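You operate a simulated robot arm through the tools that you are given. There is no shell and no other tool.

You run a simulated robot arm. Do the job below in one go: nothing can be reset, and whatever is moved stays where it is left.

Task
Open both clamps and brush the rust off both plates.
Fine: with the brown wire brush; put it back; the plates stay in the jig. Set down upright: brown wire brush. What is to be rubbed or washed off counts as gone when no trace of it is left.
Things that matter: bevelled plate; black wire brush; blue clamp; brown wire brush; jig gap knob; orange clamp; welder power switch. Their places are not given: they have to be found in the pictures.

It is judged by the outcome, as a careful person would: the job done as asked, and still so three seconds after it is handed in. It fails if anything else is knocked over, pushed out of place, dropped, spilled or broken.

Robot
A 6-joint arm with a two-finger gripper, fixed in place. Base frame: the origin is at the foot of the arm, x ahead of it, y to its left, z up. Readings come in cm, rad, newtons and seconds.
Its first joint turns from -2.897 to 2.897 rad. Payload 3.43 kg.
The tool frame sits at the grasp point between the pads (the TCP): z along the fingers, y along the line on which they close. The tips reach 2 cm beyond it. The gripper opens to 19 cm. The gripper's body begins 24.8 cm behind the TCP.
Orientation is that of the tool frame in the base frame, as a unit quaternion [x, y, z, w]. With the fingers straight down and closing along the base's y, the tool's x points along the base's -x, its y along +y and its z along -z.

Tools
- The arm moves only by the tool step_arm. Its argument "moves" is a list of rows, each a list of 7 numbers: the shift along the base's x, y, z in cm, then the turn, a rotation vector about the base's x, y, z in rad, then the opening, from 0 (shut) to 1 (fully open). In form: [[tx, ty, tz, rx, ry, rz, fingers], ...]. A call has 1 to 20 rows; each row shifts and turns the commanded pose from where the row before left it. Each row takes 0.2 s and may step no farther than 5 cm and 0.15 rad from the row before; otherwise, or with a gripper value out of range, the whole call is refused. A pose out of reach is approached as far as the arm can. The call stops where the force on the tool passes 90 N (or 10 N more than at its start, if that is more) or the arm is blocked; 0.2 s more then pass. Each finger travels about 4.5 cm/s and halts on what it meets, pressing with about 23 N; the grip force reading is that of the motor and also rises with nothing between the fingers. The clock runs only during rows and for 0.2 s after the last one: add rows that do not move to give the fingers time. It gives the time, the measured TCP pose, the force on the tool (base axes), the opening and the grip force at its end, in the units of the frame above (readings bear some noise), with the torque about the TCP (base axes, N m) and any sound that the robot's microphone picked up.
- Cameras (640 x 400 px; columns grow to the right, rows downward): "scene" is fixed at [21.46, -64.31, 149.79]; the picture's right is [0.59, -0.81, 0.00], its down [-0.41, -0.30, -0.86] and it looks along [0.70, 0.51, -0.50] (base axes); focal length 370 px, centre (320, 200). "wrist" rides on the gripper at [7, -0.8, -28.8] in the tool frame; the picture's right is [0.12, 0.99, 0.00], its down [-0.96, 0.11, -0.25] and it looks along [-0.25, 0.03, 0.97] (tool axes); focal length 261 px, centre (320, 200).
- get_image(camera): a new picture of that camera. The clock stands still meanwhile.
- move_column(by): slides the trunk up (or, below 0, down) by that many cm; the arm rides with it, the base frame stays. It gives what a move gives, with no picture.
- measure_at(camera, pixels): for up to 12 pixels [column, row] of the newest picture of that camera ("zoom" is the newest enlarged one), the place [x, y, z] in the base frame of the surface seen there, good to about 0.2 cm, but the place of the scene camera against the robot may be out by one fixed shift of up to 1.2 cm in any direction. The clock stands still meanwhile.
- inspect(camera, box): a new picture of the part [left, top, right, bottom] of that camera's present view, enlarged. The clock stands still meanwhile.
- job_done(): hands the job in; it is judged then, once.

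Open the gripper and draw the arm clear of the work before you hand the job in, unless the task says otherwise.

The tools are called after "Request:" as name(argument=value, ...) on one line, values as JSON. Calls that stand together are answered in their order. step_arm: Moves the arm, as the interface text tells. Its arguments: {"type":"object","properties":{"moves":{"type":"array","items":{"type":"array","items":{"type":"number"}}}},"required":["moves"]} The other tools are called the same way: move_column (by) slides the trunk up or down; get_image (camera) takes a picture; measure_at (camera, pixels) gives the place of the surface under pixels of a picture; inspect (camera, box) takes an enlarged picture of a part of a camera's view; job_done () hands the job in.

At the start:

```text
time_s: 0.0
tool_pos: [65.12, -13.97, 121.28]
tool_rot: [0.0, 1.0, 0.0, 0.0]
force: [0.6, 0.1, 0.2]
torque: [0.02, 0.02, 0.02]
grip_width: 18.96
finger_force: 0.1
trunk travel left (down, up): [-17.5, 6.5]
```

scene: 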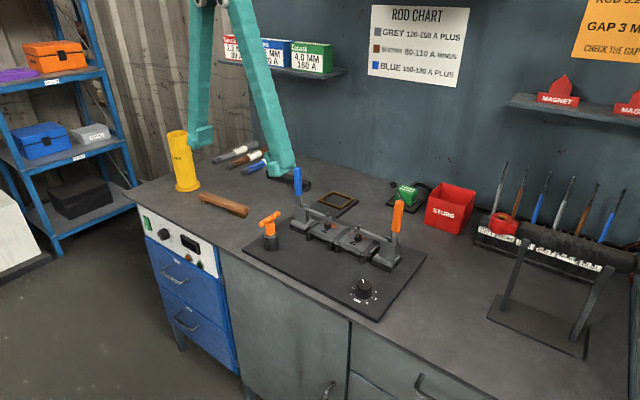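
wrist: 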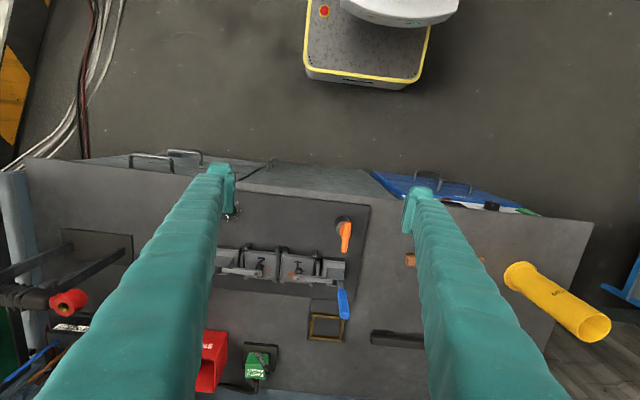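

The scene shows a bench with a jig, orange and blue clamp handles, and brushes near (240,155). I'll take enlarged views to identify things.

Request:
inspect(camera="scene", box=[230, 150, 440, 330])

Request:
inspect(camera="scene", box=[150, 110, 360, 240])

Request:
inspect(camera="wrist", box=[200, 170, 420, 360])

```text
2.22 times, centred on (335, 240) of scene
```

zoom: 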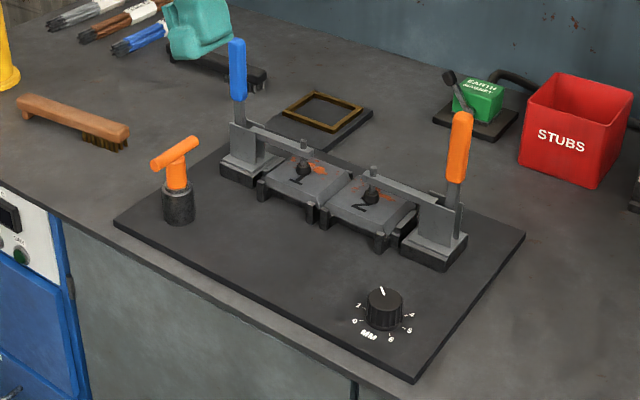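

```text
3.05 times, centred on (255, 175) of scene
```

zoom: 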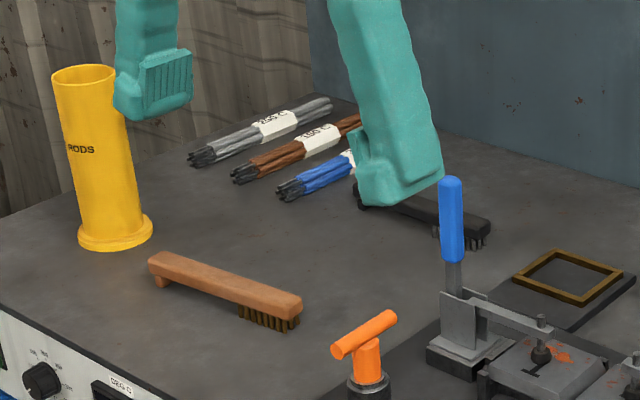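

```text
2.11 times, centred on (310, 265) of wrist
```

zoom: 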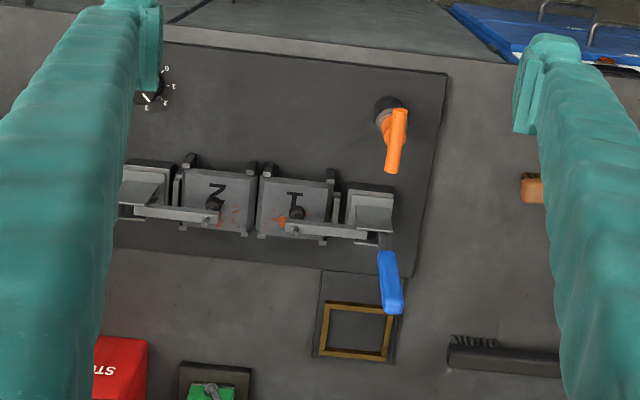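

The wrist zoom shows both plates (rust near the clamp tips), both clamp arms and the blue handle. I measure key points in this zoom and in the scene picture.

Request:
measure_at(camera="zoom", pixels=[[391, 300], [384, 258], [372, 215], [296, 228], [290, 200], [218, 195], [140, 190], [213, 205], [230, 215], [283, 222], [396, 115], [394, 165]])

Request:
measure_at(camera="scene", pixels=[[297, 171], [298, 190], [398, 205], [397, 230], [205, 197], [240, 210], [245, 214], [270, 222], [265, 246], [363, 285], [328, 225], [360, 238]])

```text
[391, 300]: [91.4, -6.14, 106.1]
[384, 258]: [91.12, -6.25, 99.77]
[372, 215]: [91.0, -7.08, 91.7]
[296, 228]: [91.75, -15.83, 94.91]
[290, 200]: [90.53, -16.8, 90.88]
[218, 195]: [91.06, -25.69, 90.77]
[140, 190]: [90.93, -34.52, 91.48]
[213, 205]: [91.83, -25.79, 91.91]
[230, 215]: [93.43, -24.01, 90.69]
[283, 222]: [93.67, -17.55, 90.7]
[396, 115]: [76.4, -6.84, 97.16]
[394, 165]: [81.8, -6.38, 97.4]
```

```text
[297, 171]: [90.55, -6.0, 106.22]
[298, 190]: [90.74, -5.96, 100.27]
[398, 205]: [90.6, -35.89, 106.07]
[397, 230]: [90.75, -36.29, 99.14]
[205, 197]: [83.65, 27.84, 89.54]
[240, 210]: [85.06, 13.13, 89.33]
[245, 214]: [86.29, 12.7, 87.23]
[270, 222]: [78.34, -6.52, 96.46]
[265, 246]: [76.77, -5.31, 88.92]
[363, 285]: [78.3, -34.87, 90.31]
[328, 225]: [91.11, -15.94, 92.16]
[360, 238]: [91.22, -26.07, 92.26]
```

Measured: blue handle about (91,-6,106), orange handle about (90.7,-36,106), plates at z≈90.7. I enlarge each clamp closely to understand the mechanism.

Request:
inspect(camera="scene", box=[280, 160, 350, 260])

Request:
inspect(camera="scene", box=[335, 190, 430, 280])

Request:
inspect(camera="scene", box=[190, 180, 290, 260])

Request:
inspect(camera="scene", box=[340, 260, 400, 310])

```text
4.00 times, centred on (315, 210) of scene
```

zoom: 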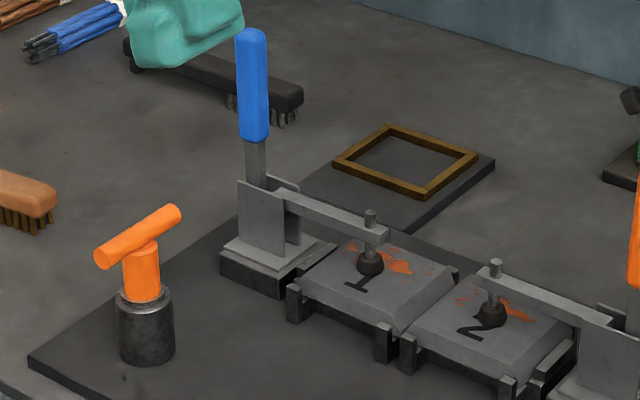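

```text
4.44 times, centred on (382, 235) of scene
```

zoom: 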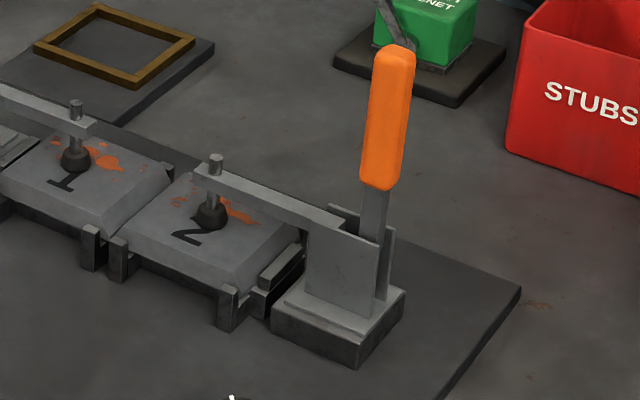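

```text
5.00 times, centred on (240, 220) of scene
```

zoom: 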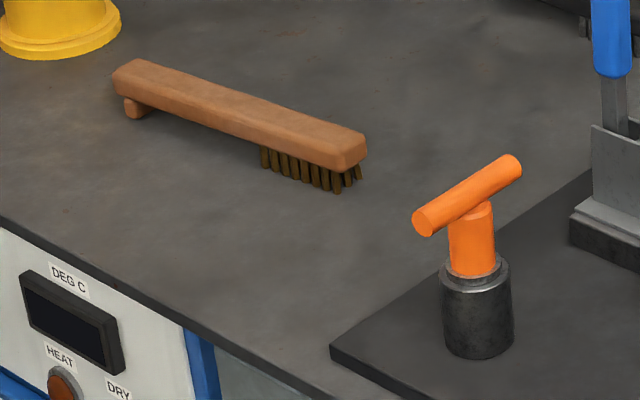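

```text
8.00 times, centred on (370, 285) of scene
```

zoom: 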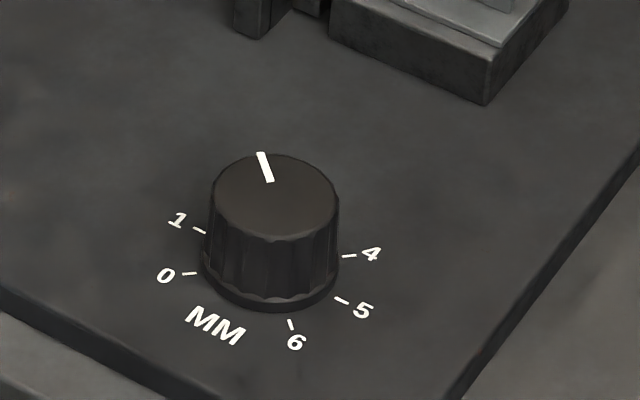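

The clamps are vertical-handle toggles: blue's arm runs toward -y over plate 1, orange's toward +y over plate 2, so each handle should swing outward. I shut the fingers and move above the gap beside the blue handle, staying above z 113.

Request:
step_arm(moves=[[0, 0, 0, 0, 0, 0, 0], [0, 0, 0, 0, 0, 0, 0], [0, 0, 0, 0, 0, 0, 0], [0, 0, 0, 0, 0, 0, 0], [0, 0, 0, 0, 0, 0, 0], [4.3, 0.3, -0.9, 0, 0, 0, 0], [4.3, 0.3, -0.9, 0, 0, 0, 0], [4.3, 0.3, -0.9, 0, 0, 0, 0], [4.3, 0.3, -0.9, 0, 0, 0, 0], [4.3, 0.3, -0.9, 0, 0, 0, 0], [4.3, 0.4, -0.9, 0, 0, 0, 0], [0, 0, 0, 0, 0, 0, 0]])

```text
time_s: 2.6
tool_pos: [91.16, -12.01, 115.95]
tool_rot: [0.0, 1.0, 0.001, -0.001]
force: [0.0, 0.4, -0.2]
torque: [0.01, 0.12, 0.03]
grip_width: 0.0
finger_force: 22.5
trunk travel left (down, up): [-17.5, 6.5]
```

The fingers are shut at (91.2,-12,116). I check both pictures before lowering beside the blue handle.

Request:
get_image(camera="scene")

Request:
get_image(camera="wrist")

```text
taken
```

scene: 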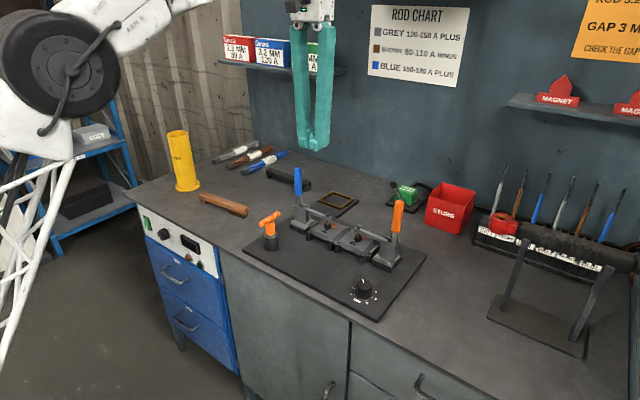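

```text
taken
```

wrist: 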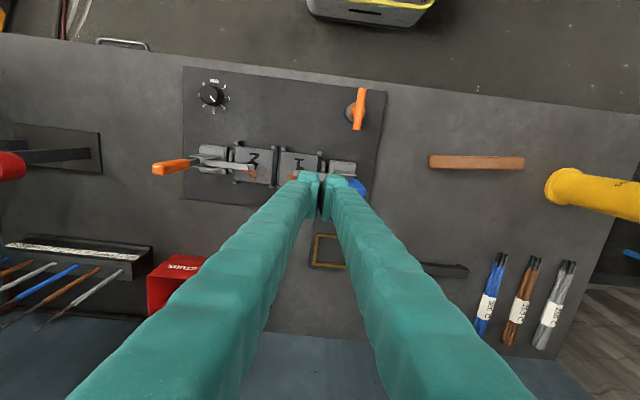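

The fingers are above the gap between the handles, clear. I lower to TCP z≈104 then creep in +y against the blue handle.

Request:
step_arm(moves=[[0, 0, -4, 0, 0, 0, 0], [0, 0, -4, 0, 0, 0, 0], [0, 0, -4, 0, 0, 0, 0], [0, 1, 0, 0, 0, 0, 0], [0, 1, 0, 0, 0, 0, 0], [0, 1, 0, 0, 0, 0, 0], [0, 1, 0, 0, 0, 0, 0]])

```text
time_s: 4.2
tool_pos: [90.85, -7.8, 103.95]
tool_rot: [0.0, 1.0, 0.001, -0.001]
force: [-0.4, 0.3, 0.1]
torque: [0.14, -0.03, 0.06]
grip_width: 0.01
finger_force: 23.2
trunk travel left (down, up): [-17.5, 6.5]
```

No contact force yet at y=-7.8. I look at the scene to see whether the handle is touched or has moved.

Request:
inspect(camera="scene", box=[240, 130, 420, 280])

```text
2.67 times, centred on (330, 205) of scene
```

zoom: 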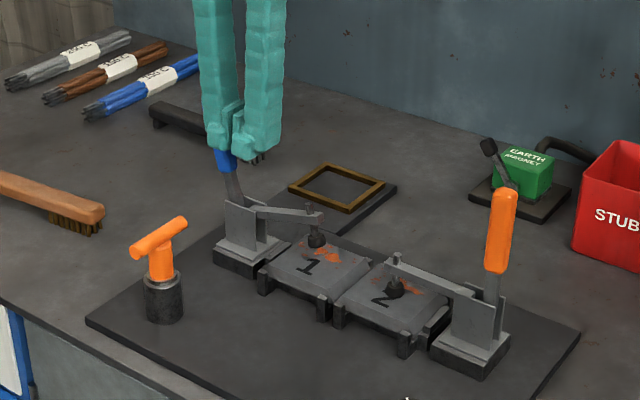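

The blue handle tilts outward and the arm lifts with hardly any force. I continue along the arc toward +y and down.

Request:
step_arm(moves=[[0, 1.2, 0, 0, 0, 0, 0], [0, 1.2, 0, 0, 0, 0, 0], [0, 1.2, 0, 0, 0, 0, 0], [0, 1.0, -0.5, 0, 0, 0, 0]])

Request:
inspect(camera="scene", box=[240, 130, 420, 280])

```text
time_s: 5.2
tool_pos: [90.87, -3.64, 103.3]
tool_rot: [0.0, 1.0, 0.0, -0.001]
force: [0.3, -0.7, -0.2]
torque: [0.04, -0.03, 0.01]
grip_width: 0.0
finger_force: 23.2
trunk travel left (down, up): [-17.5, 6.5]
```

```text
2.67 times, centred on (330, 205) of scene
```

zoom: 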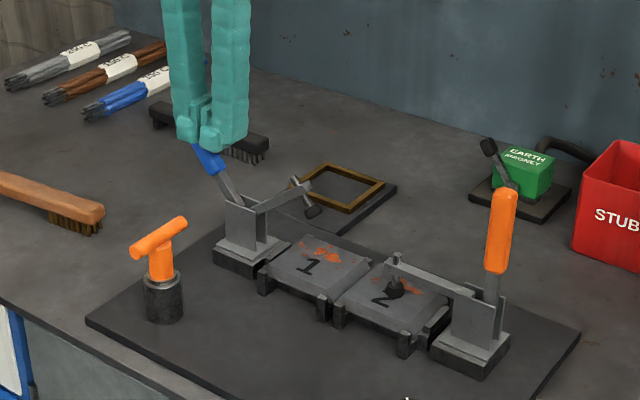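

Handle is now about 40° over with the arm rising. I continue pushing out and down.

Request:
step_arm(moves=[[0, 1.0, -0.4, 0, 0, 0, 0], [0, 1.0, -0.6, 0, 0, 0, 0], [0, 0.8, -0.8, 0, 0, 0, 0], [0, 0.6, -1.0, 0, 0, 0, 0]])

Request:
inspect(camera="scene", box=[240, 130, 420, 280])

```text
time_s: 6.2
tool_pos: [90.88, 0.05, 100.5]
tool_rot: [0.001, 1.0, 0.001, -0.001]
force: [0.0, 0.4, -0.2]
torque: [0.0, 0.0, -0.02]
grip_width: 0.0
finger_force: 23.5
trunk travel left (down, up): [-17.5, 6.5]
```

```text
2.67 times, centred on (330, 205) of scene
```

zoom: 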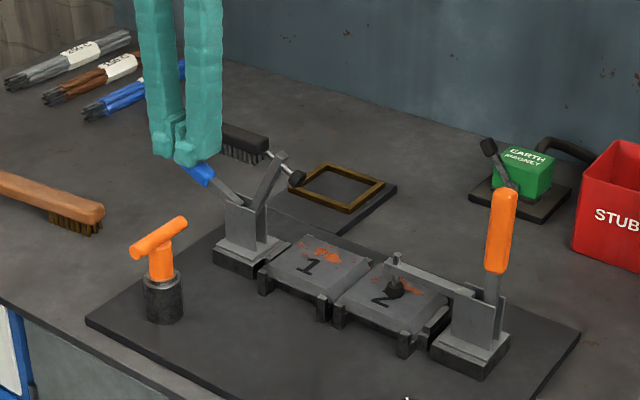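

Arm is up about 65°. I continue gently down toward the end stop.

Request:
step_arm(moves=[[0, 0.4, -0.7, 0, 0, 0, 0], [0, 0.3, -0.7, 0, 0, 0, 0], [0, 0.2, -0.6, 0, 0, 0, 0]])

Request:
inspect(camera="scene", box=[240, 130, 420, 280])

```text
time_s: 7.0
tool_pos: [90.8, 0.91, 98.61]
tool_rot: [0.0, 1.0, 0.0, -0.001]
force: [-0.2, 0.0, -0.5]
torque: [0.05, 0.0, 0.02]
grip_width: 0.01
finger_force: 23.2
trunk travel left (down, up): [-17.5, 6.5]
```

```text
2.67 times, centred on (330, 205) of scene
```

zoom: 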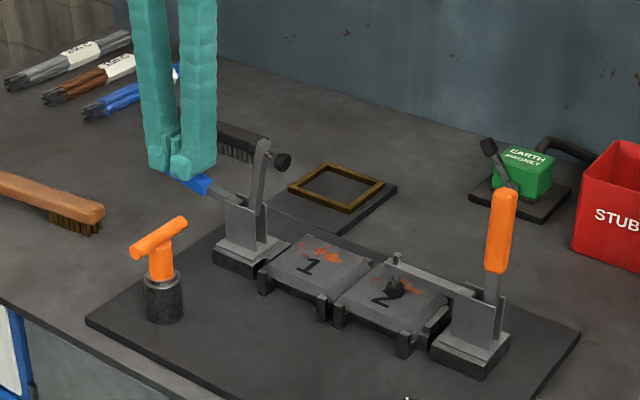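

Nearly vertical arm now (~80°). I nudge a bit further down, watching for a stop.

Request:
step_arm(moves=[[0, 0.1, -0.5, 0, 0, 0, 0], [0, 0, -0.5, 0, 0, 0, 0], [0, 0, -0.4, 0, 0, 0, 0]])

Request:
inspect(camera="scene", box=[240, 130, 420, 280])

```text
time_s: 7.8
tool_pos: [90.94, 0.93, 98.08]
tool_rot: [0.0, 1.0, 0.0, 0.005]
force: [9.4, 3.2, 80.4]
torque: [1.15, -0.65, -0.32]
grip_width: 0.0
finger_force: 22.9
trunk travel left (down, up): [-17.5, 6.5]
```

```text
2.67 times, centred on (330, 205) of scene
```

zoom: 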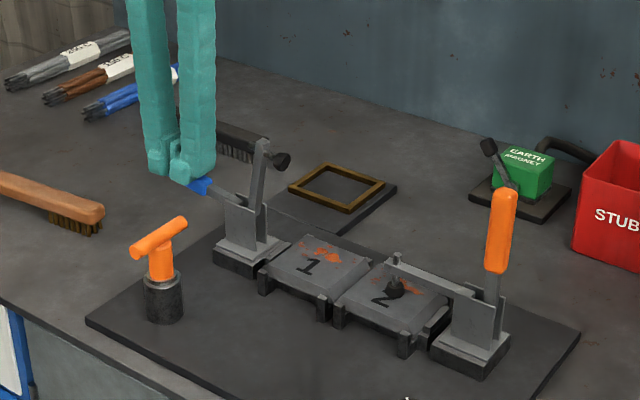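

80 N upward force: the blue clamp is at its open stop. I lift straight up and check that it stays open.

Request:
step_arm(moves=[[0, 0, 2, 0, 0, 0, 0], [0, 0, 4, 0, 0, 0, 0], [0, 0, 4, 0, 0, 0, 0], [0, 0, 4, 0, 0, 0, 0], [0, 0, 4, 0, 0, 0, 0]])

Request:
inspect(camera="scene", box=[240, 130, 420, 280])

```text
time_s: 9.0
tool_pos: [91.13, 0.62, 115.32]
tool_rot: [0.0, 1.0, 0.001, 0.0]
force: [-0.5, 0.5, 0.3]
torque: [-0.01, 0.04, -0.01]
grip_width: 0.0
finger_force: 22.8
trunk travel left (down, up): [-17.5, 6.5]
```

```text
2.67 times, centred on (330, 205) of scene
```

zoom: 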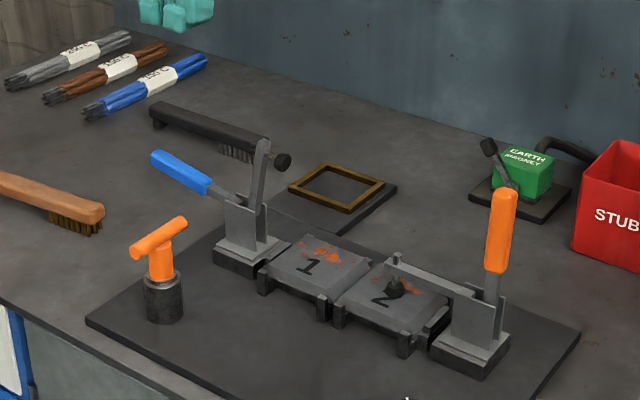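

Blue clamp stays open. Now I move at z≈115 to the +y side of the orange handle (y≈-30).

Request:
step_arm(moves=[[0, -4.4, 0, 0, 0, 0, 0], [0, -4.4, 0, 0, 0, 0, 0], [0, -4.4, 0, 0, 0, 0, 0], [0, -4.4, 0, 0, 0, 0, 0], [-0.5, -4.4, 0, 0, 0, 0, 0], [-0.5, -4.4, 0, 0, 0, 0, 0], [-0.5, -4.0, 0, 0, 0, 0, 0], [0, 0, 0, 0, 0, 0, 0]])

Request:
get_image(camera="wrist")

Request:
get_image(camera="scene")

```text
time_s: 10.8
tool_pos: [89.39, -29.37, 115.2]
tool_rot: [0.0, 1.0, 0.0, 0.001]
force: [-0.5, -0.7, 0.6]
torque: [0.04, 0.01, 0.03]
grip_width: 0.0
finger_force: 22.9
trunk travel left (down, up): [-17.5, 6.5]
```

```text
taken
```

wrist: 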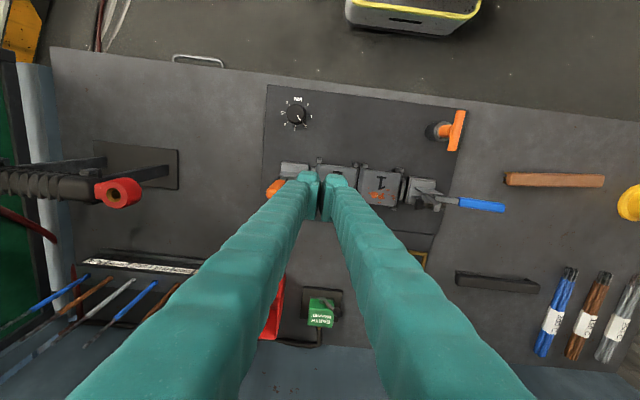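

```text
taken
```

scene: 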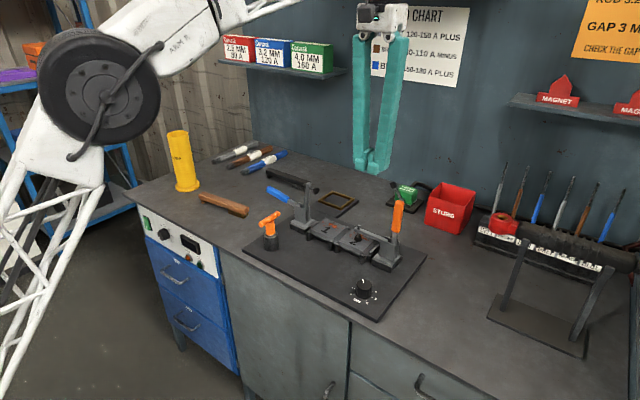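

Fingers sit above between plate 2 and the orange handle. I lower 11.5 cm and push toward -y.

Request:
step_arm(moves=[[0, 0, -4, 0, 0, 0, 0], [0, 0, -4, 0, 0, 0, 0], [0, 0, -3.5, 0, 0, 0, 0], [0, -1.2, 0, 0, 0, 0, 0], [0, -1.2, 0, 0, 0, 0, 0], [0, -1.2, 0, 0, 0, 0, 0], [0, -1.0, 0, 0, 0, 0, 0], [0, -1.0, 0, 0, 0, 0, 0]])

Request:
inspect(camera="scene", box=[290, 140, 450, 290])

```text
time_s: 12.6
tool_pos: [89.37, -35.22, 103.69]
tool_rot: [0.0, 1.0, 0.001, 0.0]
force: [-6.4, -0.1, -0.7]
torque: [-0.11, -0.03, -0.21]
grip_width: 0.01
finger_force: 23.2
trunk travel left (down, up): [-17.5, 6.5]
```

```text
2.67 times, centred on (370, 215) of scene
```

zoom: 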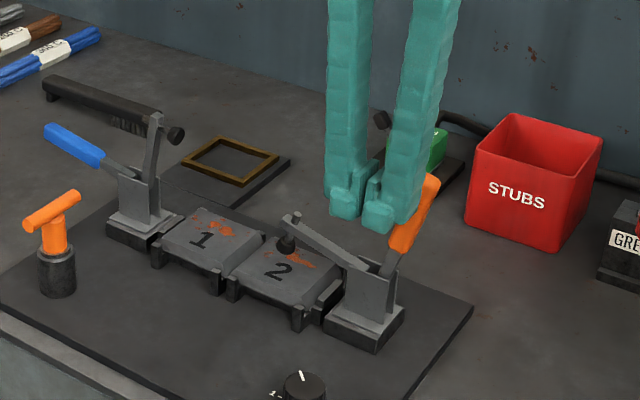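

The orange handle tilts out and its arm rises. I continue along the arc, watching for reach limits.

Request:
step_arm(moves=[[0, -1.2, -0.2, 0, 0, 0, 0], [0, -1.1, -0.4, 0, 0, 0, 0], [0, -1.0, -0.6, 0, 0, 0, 0], [0, -1.0, -0.7, 0, 0, 0, 0], [0, -0.8, -0.8, 0, 0, 0, 0]])

Request:
inspect(camera="scene", box=[290, 140, 450, 290])

```text
time_s: 13.8
tool_pos: [89.35, -40.34, 100.84]
tool_rot: [0.0, 1.0, 0.001, 0.0]
force: [-1.4, 0.4, -0.9]
torque: [-0.07, 0.02, 0.02]
grip_width: 0.0
finger_force: 22.4
trunk travel left (down, up): [-17.5, 6.5]
```

```text
2.67 times, centred on (370, 215) of scene
```

zoom: 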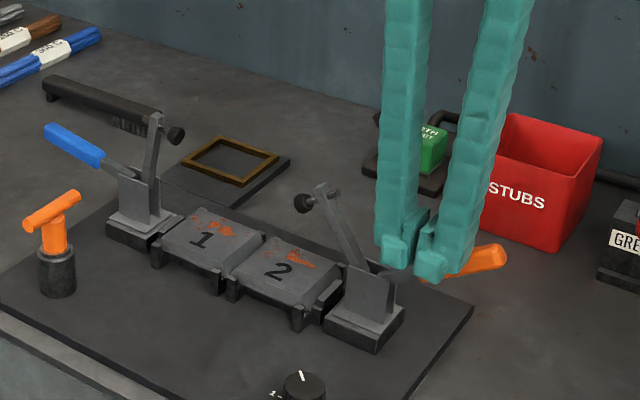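

About 60° open. I push on further out and down toward the stop.

Request:
step_arm(moves=[[0, -0.8, -0.5, 0, 0, 0, 0], [0, -0.6, -0.6, 0, 0, 0, 0], [0, -0.4, -0.6, 0, 0, 0, 0], [0, -0.2, -0.5, 0, 0, 0, 0]])

Request:
inspect(camera="scene", box=[290, 140, 450, 290])

```text
time_s: 14.8
tool_pos: [89.37, -42.15, 98.69]
tool_rot: [0.001, 1.0, 0.0, 0.0]
force: [-0.1, 0.0, -0.9]
torque: [0.0, 0.07, 0.0]
grip_width: 0.0
finger_force: 22.9
trunk travel left (down, up): [-17.5, 6.5]
```

```text
2.67 times, centred on (370, 215) of scene
```

zoom: 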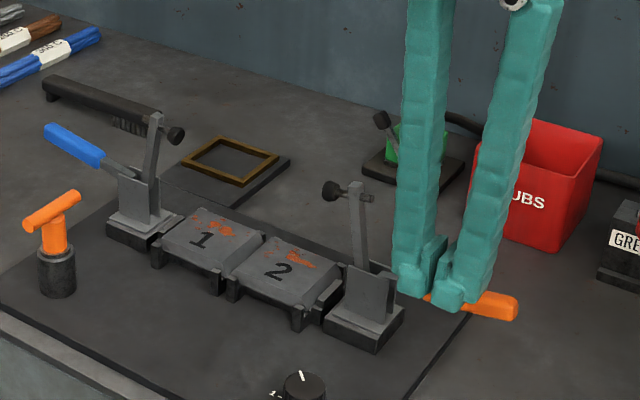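

Almost at the stop; I nudge down a bit more until the force rises.

Request:
step_arm(moves=[[0, -0.1, -0.4, 0, 0, 0, 0], [0, 0, -0.4, 0, 0, 0, 0], [0, 0, -0.3, 0, 0, 0, 0]])

```text
time_s: 15.6
tool_pos: [89.2, -42.26, 97.98]
tool_rot: [0.0, 1.0, -0.001, 0.001]
force: [-0.6, 0.8, 14.5]
torque: [-0.14, -0.24, -0.01]
grip_width: 0.0
finger_force: 22.3
trunk travel left (down, up): [-17.5, 6.5]
```

Force now pushes back (14.5 N), so the orange clamp is at its stop. I lift straight up and check.

Request:
step_arm(moves=[[0, 0, 2, 0, 0, 0, 0], [0, 0, 4, 0, 0, 0, 0], [0, 0, 4, 0, 0, 0, 0], [0, 0, 4, 0, 0, 0, 0], [0, 0, 4, 0, 0, 0, 0], [-4, 3, 3, 0, 0, 0, 0], [-4, 3, 3, 0, 0, 0, 0], [-3, 3, 3, 0, 0, 0, 0]])

Request:
inspect(camera="scene", box=[290, 140, 450, 290])

Request:
get_image(camera="wrist")

```text
refused: row 6 steps farther than a row can; nothing moved
```

```text
2.67 times, centred on (370, 215) of scene
```

zoom: 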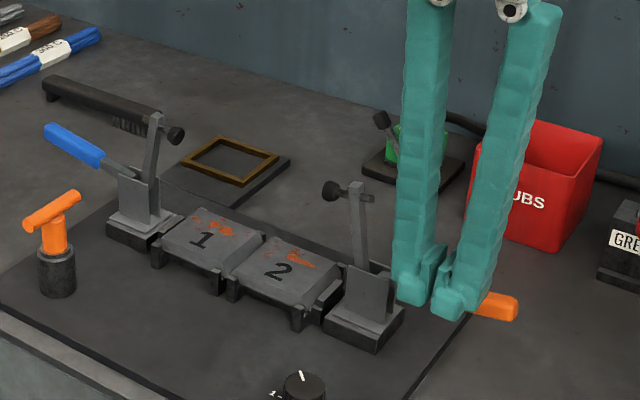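

```text
taken
```

wrist: 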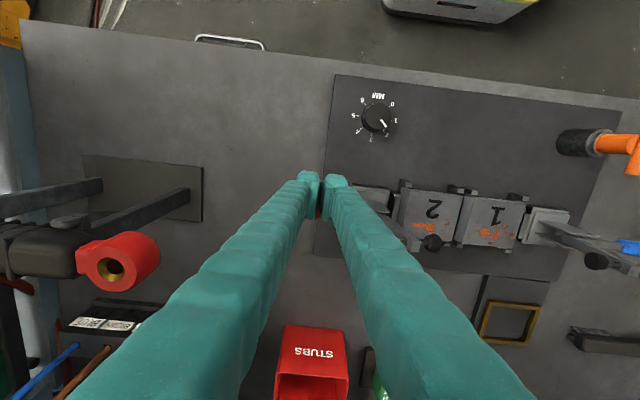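

The call was refused for a long step (nothing moved). I lift straight up with smaller steps and then move back over the middle.

Request:
step_arm(moves=[[0, 0, 2, 0, 0, 0, 0], [0, 0, 4, 0, 0, 0, 0], [0, 0, 4, 0, 0, 0, 0], [0, 0, 4, 0, 0, 0, 0], [0, 0, 4, 0, 0, 0, 0], [-3.5, 2.5, 2, 0, 0, 0, 0], [-3.5, 2.5, 2, 0, 0, 0, 0], [-3.5, 2.5, 2, 0, 0, 0, 0], [-3.5, 2.5, 2, 0, 0, 0, 0]])

Request:
inspect(camera="scene", box=[290, 140, 450, 290])

Request:
get_image(camera="wrist")

```text
time_s: 17.6
tool_pos: [75.14, -32.26, 123.82]
tool_rot: [0.001, 1.0, 0.0, -0.002]
force: [0.8, 0.2, -1.1]
torque: [0.13, 0.25, 0.0]
grip_width: 0.02
finger_force: 23.2
trunk travel left (down, up): [-17.5, 6.5]
```

```text
2.67 times, centred on (370, 215) of scene
```

zoom: 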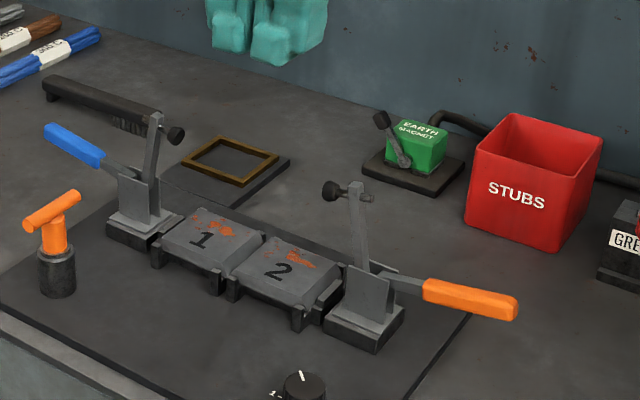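

```text
taken
```

wrist: 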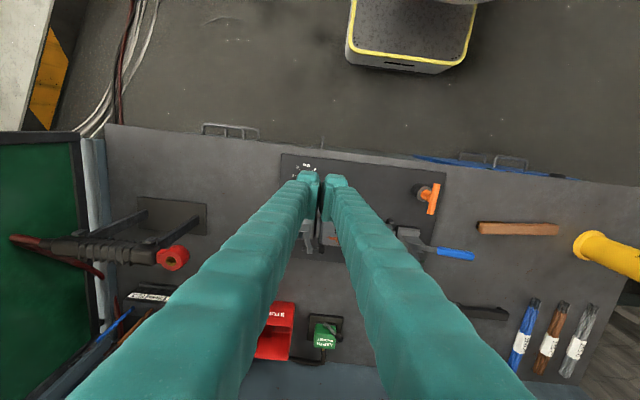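

Both clamps stay open and the rust on plates 1 and 2 is visible. Next I measure the brown brush, the yellow rod tube and the raised clamp arms before fetching the brush.

Request:
get_image(camera="scene")

Request:
measure_at(camera="wrist", pixels=[[482, 229], [520, 230], [555, 230], [518, 245], [580, 235], [590, 250], [470, 200], [435, 190], [425, 208], [470, 255], [462, 310]])

Request:
inspect(camera="scene", box=[160, 120, 270, 230])

```text
taken
```

scene: 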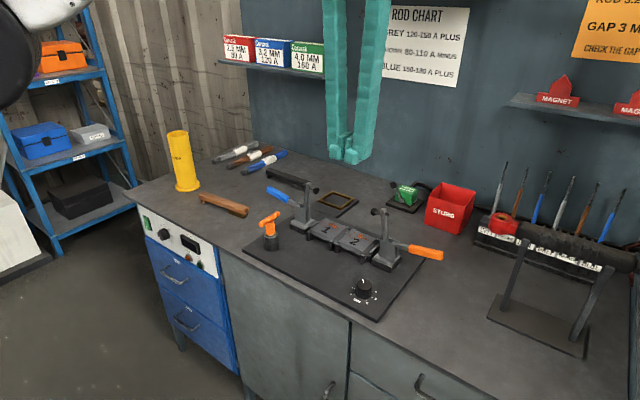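

```text
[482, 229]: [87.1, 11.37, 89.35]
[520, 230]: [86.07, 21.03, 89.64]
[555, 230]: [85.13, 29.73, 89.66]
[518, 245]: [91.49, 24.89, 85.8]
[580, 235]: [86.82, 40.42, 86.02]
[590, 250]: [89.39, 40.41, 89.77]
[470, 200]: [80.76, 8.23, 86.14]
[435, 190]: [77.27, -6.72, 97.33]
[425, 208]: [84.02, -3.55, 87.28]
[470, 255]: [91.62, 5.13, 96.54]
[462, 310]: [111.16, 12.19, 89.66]
```

```text
3.64 times, centred on (215, 175) of scene
```

zoom: 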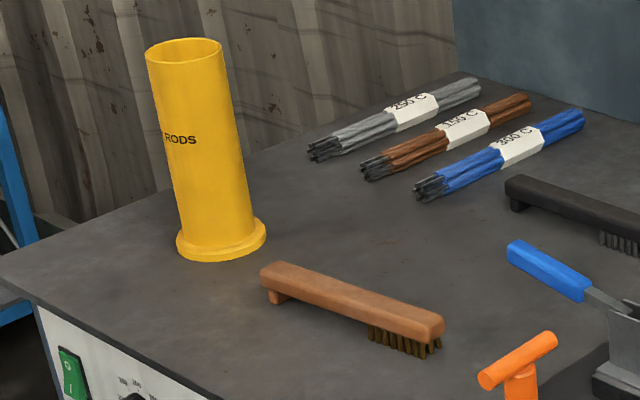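

Bench is z≈86.0; the brush runs from (87.1,11.4) to (85.1,29.7), top z≈89.6, bristles at the -y end, tube at y≈42. I move over it while turning the tool by about -1.463 rad so the fingers close across the handle.

Request:
step_arm(moves=[[1, 4.6, -0.3, 0, 0, -0.133, 0.2], [1, 4.6, -0.3, 0, 0, -0.133, 0.4], [1, 4.6, -0.3, 0, 0, -0.133, 0.4], [1, 4.6, -0.3, 0, 0, -0.133, 0.4], [1, 4.6, -0.3, 0, 0, -0.133, 0.4], [1, 4.6, -0.3, 0, 0, -0.133, 0.4], [1, 4.6, -0.3, 0, 0, -0.133, 0.4], [1, 4.6, -0.3, 0, 0, -0.133, 0.4], [1, 4.6, -0.3, 0, 0, -0.133, 0.4], [1, 4.6, -0.3, 0, 0, -0.133, 0.4], [1, 4.6, -0.3, 0, 0, -0.133, 0.4], [0, 0, -4, 0, 0, 0, 0.4], [0, 0, 0, 0, 0, 0, 0.4]])

Request:
get_image(camera="wrist")

Request:
get_image(camera="scene")

```text
time_s: 20.4
tool_pos: [86.79, 18.66, 116.52]
tool_rot: [0.669, 0.744, 0.0, 0.0]
force: [-0.1, 0.6, 0.7]
torque: [-0.02, -0.03, 0.0]
grip_width: 7.62
finger_force: 0.0
trunk travel left (down, up): [-17.5, 6.5]
```

```text
taken
```

wrist: 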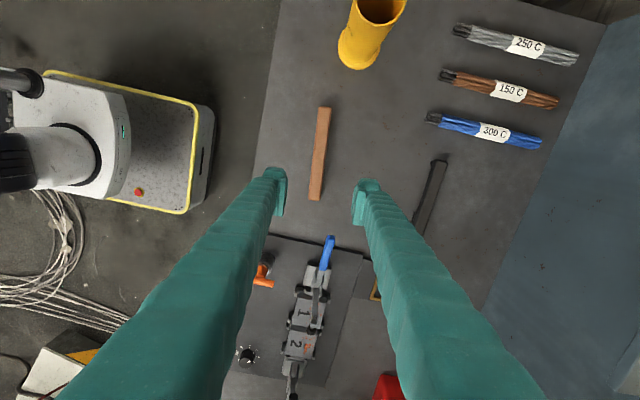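

```text
taken
```

scene: 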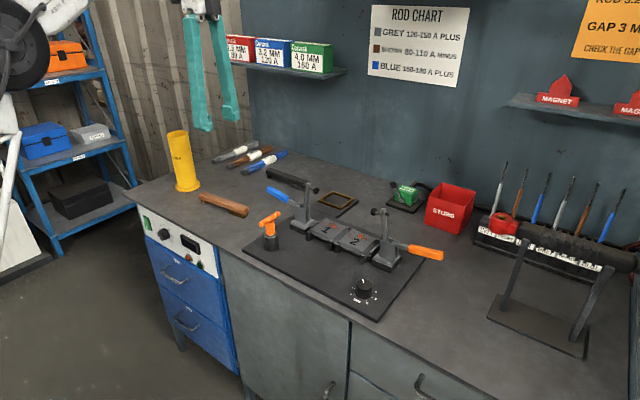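

The brush lies between the open fingers from wrist (325,108) to (315,198). I measure its outline here, as well as the bristle end.

Request:
measure_at(camera="wrist", pixels=[[324, 110], [322, 130], [320, 150], [317, 175], [315, 195], [312, 175], [322, 175], [316, 150], [325, 150], [340, 175], [300, 160]])

Request:
inspect(camera="wrist", box=[270, 90, 370, 230])

```text
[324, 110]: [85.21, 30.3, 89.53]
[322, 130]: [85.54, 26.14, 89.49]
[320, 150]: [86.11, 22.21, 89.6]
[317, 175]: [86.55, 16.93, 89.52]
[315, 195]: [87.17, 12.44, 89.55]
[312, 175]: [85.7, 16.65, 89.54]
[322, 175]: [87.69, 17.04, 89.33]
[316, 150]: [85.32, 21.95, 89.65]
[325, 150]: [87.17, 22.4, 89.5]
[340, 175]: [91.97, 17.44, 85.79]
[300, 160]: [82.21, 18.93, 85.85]
```

```text
2.86 times, centred on (320, 160) of wrist
```

zoom: 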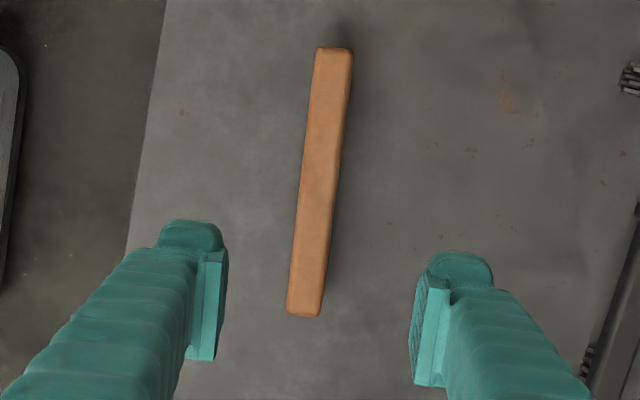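

The brush is about 2.3 cm wide, 19 cm long, with bristles over roughly the front 7 cm. Before grasping, I study the plates and raised plungers closely to plan the brushing path.

Request:
inspect(camera="scene", box=[300, 200, 390, 260])

```text
6.67 times, centred on (345, 230) of scene
```

zoom: 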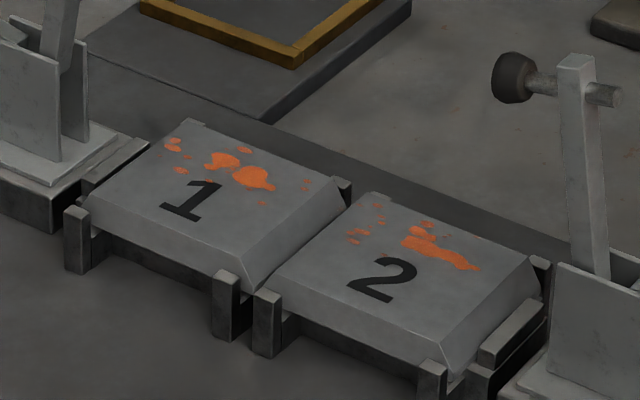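

Rust patches are on the far half of both plates: plate 1 at zoom (165-310,135-205), plate 2 at (350-480,195-275). I measure rust extremes, plate edges and the plunger.

Request:
measure_at(camera="zoom", pixels=[[172, 145], [245, 150], [265, 203], [308, 187], [180, 171], [252, 178], [188, 123], [335, 200], [240, 262], [92, 195], [350, 240], [380, 205]])

Request:
measure_at(camera="zoom", pixels=[[425, 222], [472, 268], [362, 233], [440, 250], [375, 195], [525, 262], [430, 335], [285, 275], [515, 78], [575, 65], [605, 95], [595, 200]])

```text
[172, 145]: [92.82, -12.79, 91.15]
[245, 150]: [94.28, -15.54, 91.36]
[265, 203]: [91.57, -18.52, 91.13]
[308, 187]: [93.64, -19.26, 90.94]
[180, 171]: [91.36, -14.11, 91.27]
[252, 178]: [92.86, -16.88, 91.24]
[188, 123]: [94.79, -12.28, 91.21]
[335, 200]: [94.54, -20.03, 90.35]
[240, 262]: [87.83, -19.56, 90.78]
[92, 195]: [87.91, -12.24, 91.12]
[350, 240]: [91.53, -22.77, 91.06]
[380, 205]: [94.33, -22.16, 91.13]
```

```text
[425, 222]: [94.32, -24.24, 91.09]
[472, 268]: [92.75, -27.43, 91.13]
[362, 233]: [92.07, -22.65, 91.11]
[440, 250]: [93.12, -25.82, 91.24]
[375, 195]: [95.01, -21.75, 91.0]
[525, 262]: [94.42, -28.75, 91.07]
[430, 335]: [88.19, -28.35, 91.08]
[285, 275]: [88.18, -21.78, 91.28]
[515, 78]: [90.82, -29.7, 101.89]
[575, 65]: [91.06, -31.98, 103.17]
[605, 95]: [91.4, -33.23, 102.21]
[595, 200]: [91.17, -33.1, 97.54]
```

Plate tops: plate 1 x 88–95, y -12 to -20; plate 2 x 88–95, y -22 to -29, rust in x 91.3–94.5. The plungers hang at x≈91, z≈102, so I'll grip the brush behind its bristles (y≈21) and brush with the handle toward the robot. I move over that grip point and descend part way.

Request:
step_arm(moves=[[-0.5, 2.35, -3, 0, 0, 0, 0.4], [0, 0, -4.5, 0, 0, 0, 0.4], [0, 0, -4.5, 0, 0, 0, 0.4], [0, 0, -4.5, 0, 0, 0, 0.4], [0, 0, -4.0, 0, 0, 0, 0.4], [0, 0, 0, 0, 0, 0, 0.4]])

Request:
get_image(camera="wrist")

Request:
inspect(camera="scene", box=[160, 120, 270, 230])

```text
time_s: 21.8
tool_pos: [85.7, 20.8, 96.05]
tool_rot: [0.668, 0.744, 0.001, 0.001]
force: [0.4, -0.2, -0.2]
torque: [0.0, 0.05, 0.01]
grip_width: 7.58
finger_force: 0.1
trunk travel left (down, up): [-17.5, 6.5]
```

```text
taken
```

wrist: 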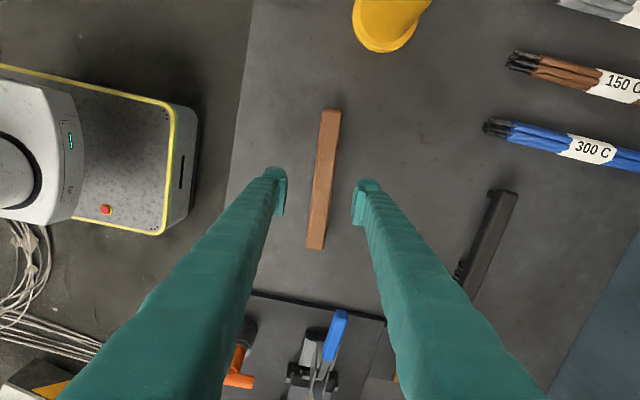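

```text
3.64 times, centred on (215, 175) of scene
```

zoom: 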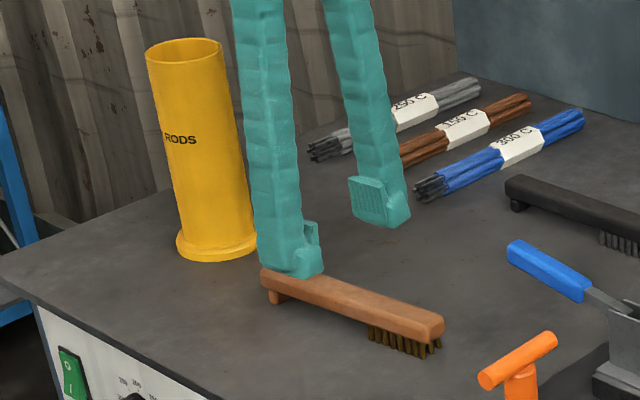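

TCP reads (85.7,20.8,96.05). I measure the brush centreline here to refine the final alignment.

Request:
measure_at(camera="wrist", pixels=[[331, 115], [327, 150], [323, 185], [319, 215], [316, 243], [314, 185], [332, 185], [311, 215], [328, 215], [316, 150], [337, 150]])

Request:
step_arm(moves=[[0, 0, 0, 0, 0, 0, 0.4]])

```text
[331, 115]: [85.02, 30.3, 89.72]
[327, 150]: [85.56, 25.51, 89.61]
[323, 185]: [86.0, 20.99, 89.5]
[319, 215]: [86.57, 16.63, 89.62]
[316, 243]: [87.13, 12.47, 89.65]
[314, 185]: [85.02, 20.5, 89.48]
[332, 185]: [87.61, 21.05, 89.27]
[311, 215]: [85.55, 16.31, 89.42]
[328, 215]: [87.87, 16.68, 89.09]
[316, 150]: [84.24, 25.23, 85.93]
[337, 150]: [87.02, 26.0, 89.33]
```

```text
time_s: 22.2
tool_pos: [85.72, 20.84, 96.21]
tool_rot: [0.669, 0.743, 0.0, -0.001]
force: [0.0, 0.8, 0.6]
torque: [-0.05, 0.01, 0.04]
grip_width: 7.62
finger_force: 0.1
trunk travel left (down, up): [-17.5, 6.5]
```

The brush's centre at y=21 is x≈86.25, so I shift +0.5 cm and descend to TCP z≈89.3 with the fingers still open.

Request:
step_arm(moves=[[0.5, 0.1, -3, 0, 0, 0, 0.4], [0, 0, -2.5, 0, 0, 0, 0.4], [0, 0, -1.3, 0, 0, 0, 0.4], [0, 0, 0, 0, 0, 0, 0.4]])

Request:
inspect(camera="scene", box=[180, 150, 270, 230])

Request:
get_image(camera="wrist")

```text
time_s: 23.2
tool_pos: [86.55, 20.95, 89.31]
tool_rot: [0.668, 0.744, 0.0, 0.0]
force: [0.1, -0.5, -0.1]
torque: [-0.02, 0.0, -0.01]
grip_width: 7.59
finger_force: 0.0
trunk travel left (down, up): [-17.5, 6.5]
```

```text
5.00 times, centred on (225, 190) of scene
```

zoom: 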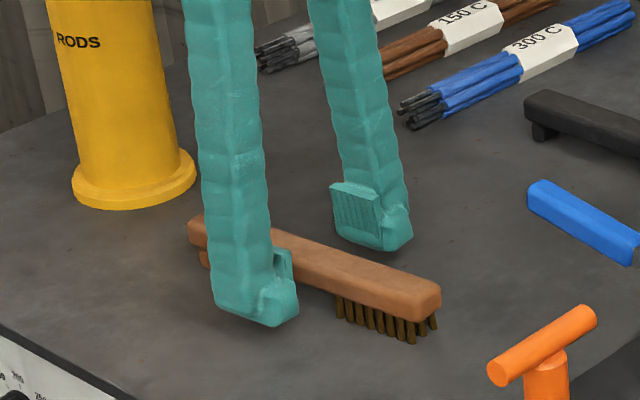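

```text
taken
```

wrist: 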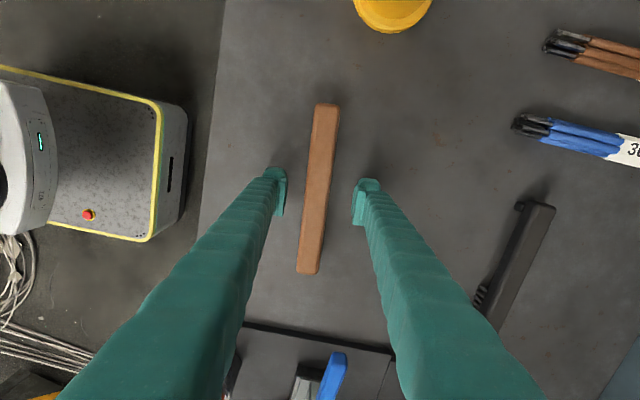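

Fingers straddle the handle behind the bristles. I centre by -0.3 cm and close.

Request:
step_arm(moves=[[-0.3, 0, 0, 0, 0, 0, 0.4], [0, 0, 0, 0, 0, 0, 0.2], [0, 0, 0, 0, 0, 0, 0.1], [0, 0, 0, 0, 0, 0, 0], [0, 0, 0, 0, 0, 0, 0], [0, 0, 0, 0, 0, 0, 0]])

Request:
inspect(camera="scene", box=[180, 150, 270, 230])

Request:
get_image(camera="wrist")

```text
time_s: 24.6
tool_pos: [86.09, 20.82, 89.18]
tool_rot: [0.669, 0.744, 0.0, 0.0]
force: [0.1, 0.4, 0.6]
torque: [0.02, -0.01, -0.03]
grip_width: 2.7
finger_force: 23.1
trunk travel left (down, up): [-17.5, 6.5]
```

```text
5.00 times, centred on (225, 190) of scene
```

zoom: 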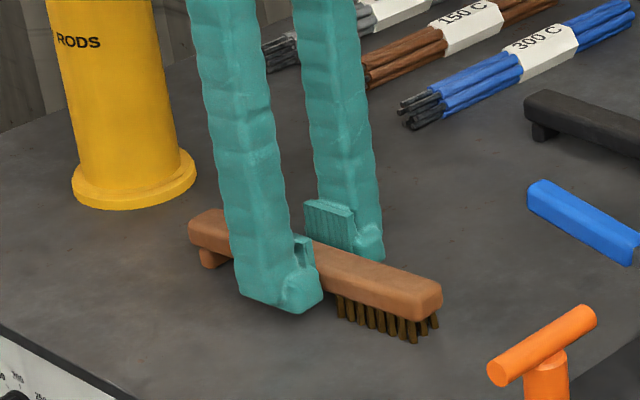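

```text
taken
```

wrist: 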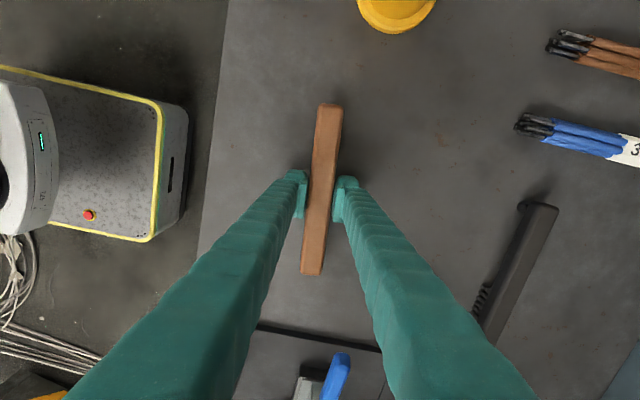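

The handle is gripped (2.7 cm). Grasp pose reads (86.1,20.8,89.2); I lift it straight up 23 cm and check.

Request:
step_arm(moves=[[0, 0, 1, 0, 0, 0, 0], [0, 0, 4, 0, 0, 0, 0], [0, 0, 4.5, 0, 0, 0, 0], [0, 0, 4.5, 0, 0, 0, 0], [0, 0, 4.5, 0, 0, 0, 0], [0, 0, 4.5, 0, 0, 0, 0], [0, 0, 0, 0, 0, 0, 0]])

Request:
get_image(camera="scene")

Request:
get_image(camera="wrist")

```text
time_s: 26.2
tool_pos: [86.08, 20.8, 112.35]
tool_rot: [0.669, 0.744, 0.001, 0.0]
force: [-0.1, -0.5, -1.3]
torque: [0.01, 0.0, 0.0]
grip_width: 2.73
finger_force: 23.1
trunk travel left (down, up): [-17.5, 6.5]
```

```text
taken
```

scene: 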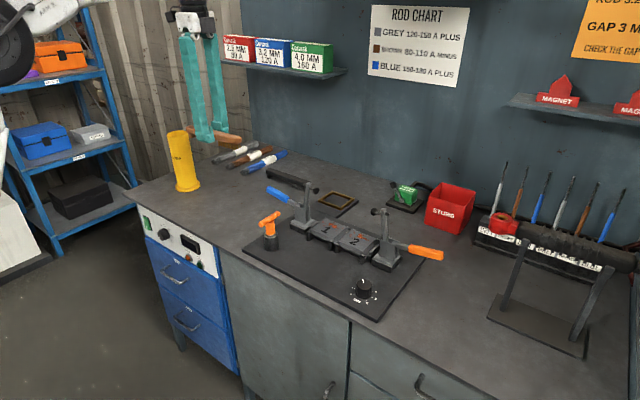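

```text
taken
```

wrist: 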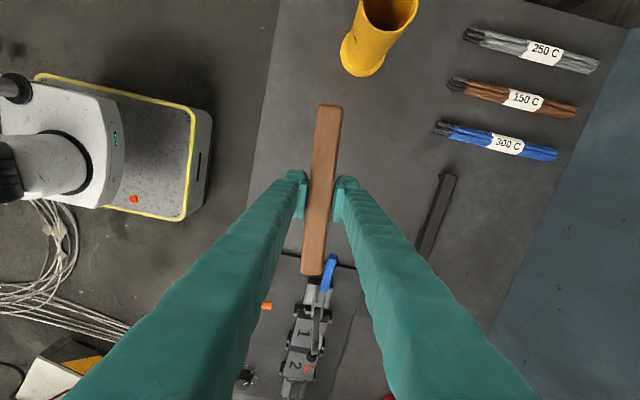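

The brush is held level. I now turn it by +1.464 rad (bristles pointing +x) while moving at z≈112 to (80,-16.5).

Request:
step_arm(moves=[[-0.55, -3.39, 0, 0, 0, 0.1331, 0], [-0.55, -3.39, 0, 0, 0, 0.1331, 0], [-0.55, -3.39, 0, 0, 0, 0.1331, 0], [-0.55, -3.39, 0, 0, 0, 0.1331, 0], [-0.55, -3.39, 0, 0, 0, 0.1331, 0], [-0.55, -3.39, 0, 0, 0, 0.1331, 0], [-0.55, -3.39, 0, 0, 0, 0.1331, 0], [-0.55, -3.39, 0, 0, 0, 0.1331, 0], [-0.55, -3.39, 0, 0, 0, 0.1331, 0], [-0.55, -3.39, 0, 0, 0, 0.1331, 0], [-0.55, -3.39, 0, 0, 0, 0.1331, 0], [0, 0, 0, 0, 0, 0, 0]])

Request:
get_image(camera="scene")

Request:
get_image(camera="wrist")

```text
time_s: 28.8
tool_pos: [80.09, -16.41, 111.91]
tool_rot: [-0.002, 1.0, 0.0, 0.001]
force: [0.0, -0.6, -0.9]
torque: [-0.01, -0.01, 0.01]
grip_width: 2.73
finger_force: 23.3
trunk travel left (down, up): [-17.5, 6.5]
```

```text
taken
```

scene: 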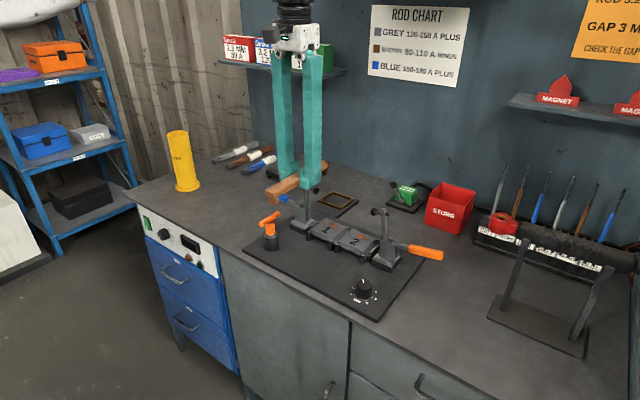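

```text
taken
```

wrist: 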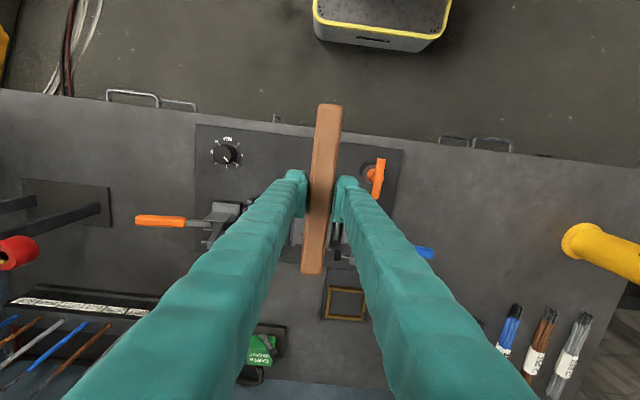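

The brush now points along +x with the bristle end at wrist (312,272). I measure its centreline and enlarge the scene view of bristles relative to plates.

Request:
measure_at(camera="wrist", pixels=[[329, 110], [324, 155], [320, 195], [316, 230], [312, 266], [304, 255], [321, 258], [312, 273]])

Request:
inspect(camera="scene", box=[250, 150, 370, 260])

```text
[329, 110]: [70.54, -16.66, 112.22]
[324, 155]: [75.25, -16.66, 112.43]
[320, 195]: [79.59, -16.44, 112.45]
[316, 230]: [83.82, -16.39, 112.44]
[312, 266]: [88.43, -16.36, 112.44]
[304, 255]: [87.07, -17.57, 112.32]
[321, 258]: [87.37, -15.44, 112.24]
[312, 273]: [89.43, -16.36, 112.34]
```

```text
3.64 times, centred on (310, 205) of scene
```

zoom: 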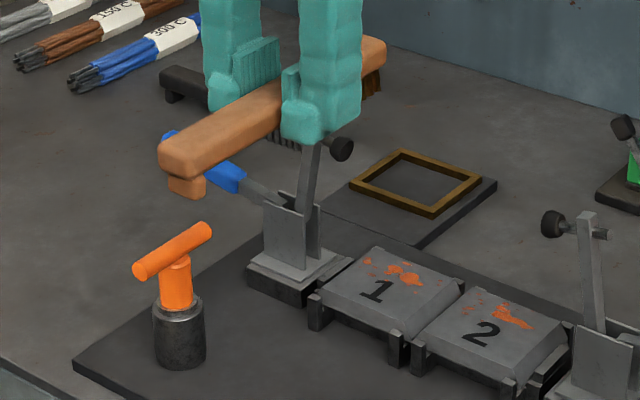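

Brush top is 0.5 cm above TCP, tip 9.4 cm ahead; bristle bottoms are ~3.1 cm below TCP. I measure the blue bracket, arm, plunger and jig posts in this zoom for clearance.

Request:
measure_at(camera="zoom", pixels=[[308, 285], [250, 262], [348, 258], [308, 268], [275, 235], [315, 235], [344, 148], [322, 150], [305, 205], [316, 305], [395, 340], [420, 350]])

Request:
measure_at(camera="zoom", pixels=[[370, 260], [375, 268], [391, 270], [408, 278], [413, 272], [420, 282], [369, 274], [494, 310], [505, 315], [525, 325], [552, 222], [440, 335]])

```text
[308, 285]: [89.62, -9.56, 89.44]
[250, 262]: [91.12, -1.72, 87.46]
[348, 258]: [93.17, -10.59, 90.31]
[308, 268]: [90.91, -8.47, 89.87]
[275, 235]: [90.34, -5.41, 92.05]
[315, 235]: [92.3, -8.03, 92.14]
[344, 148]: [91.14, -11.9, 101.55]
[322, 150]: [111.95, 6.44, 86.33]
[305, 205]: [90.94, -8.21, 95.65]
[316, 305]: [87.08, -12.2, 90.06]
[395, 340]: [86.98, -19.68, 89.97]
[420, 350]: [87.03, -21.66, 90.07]
```

```text
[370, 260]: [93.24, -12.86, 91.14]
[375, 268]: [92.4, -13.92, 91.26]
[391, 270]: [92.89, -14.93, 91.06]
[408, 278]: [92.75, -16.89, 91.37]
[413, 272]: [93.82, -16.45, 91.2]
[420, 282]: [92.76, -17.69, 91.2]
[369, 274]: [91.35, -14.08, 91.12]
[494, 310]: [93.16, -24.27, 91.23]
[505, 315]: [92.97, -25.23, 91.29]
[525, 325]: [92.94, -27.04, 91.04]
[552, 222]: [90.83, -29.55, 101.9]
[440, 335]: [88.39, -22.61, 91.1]
```

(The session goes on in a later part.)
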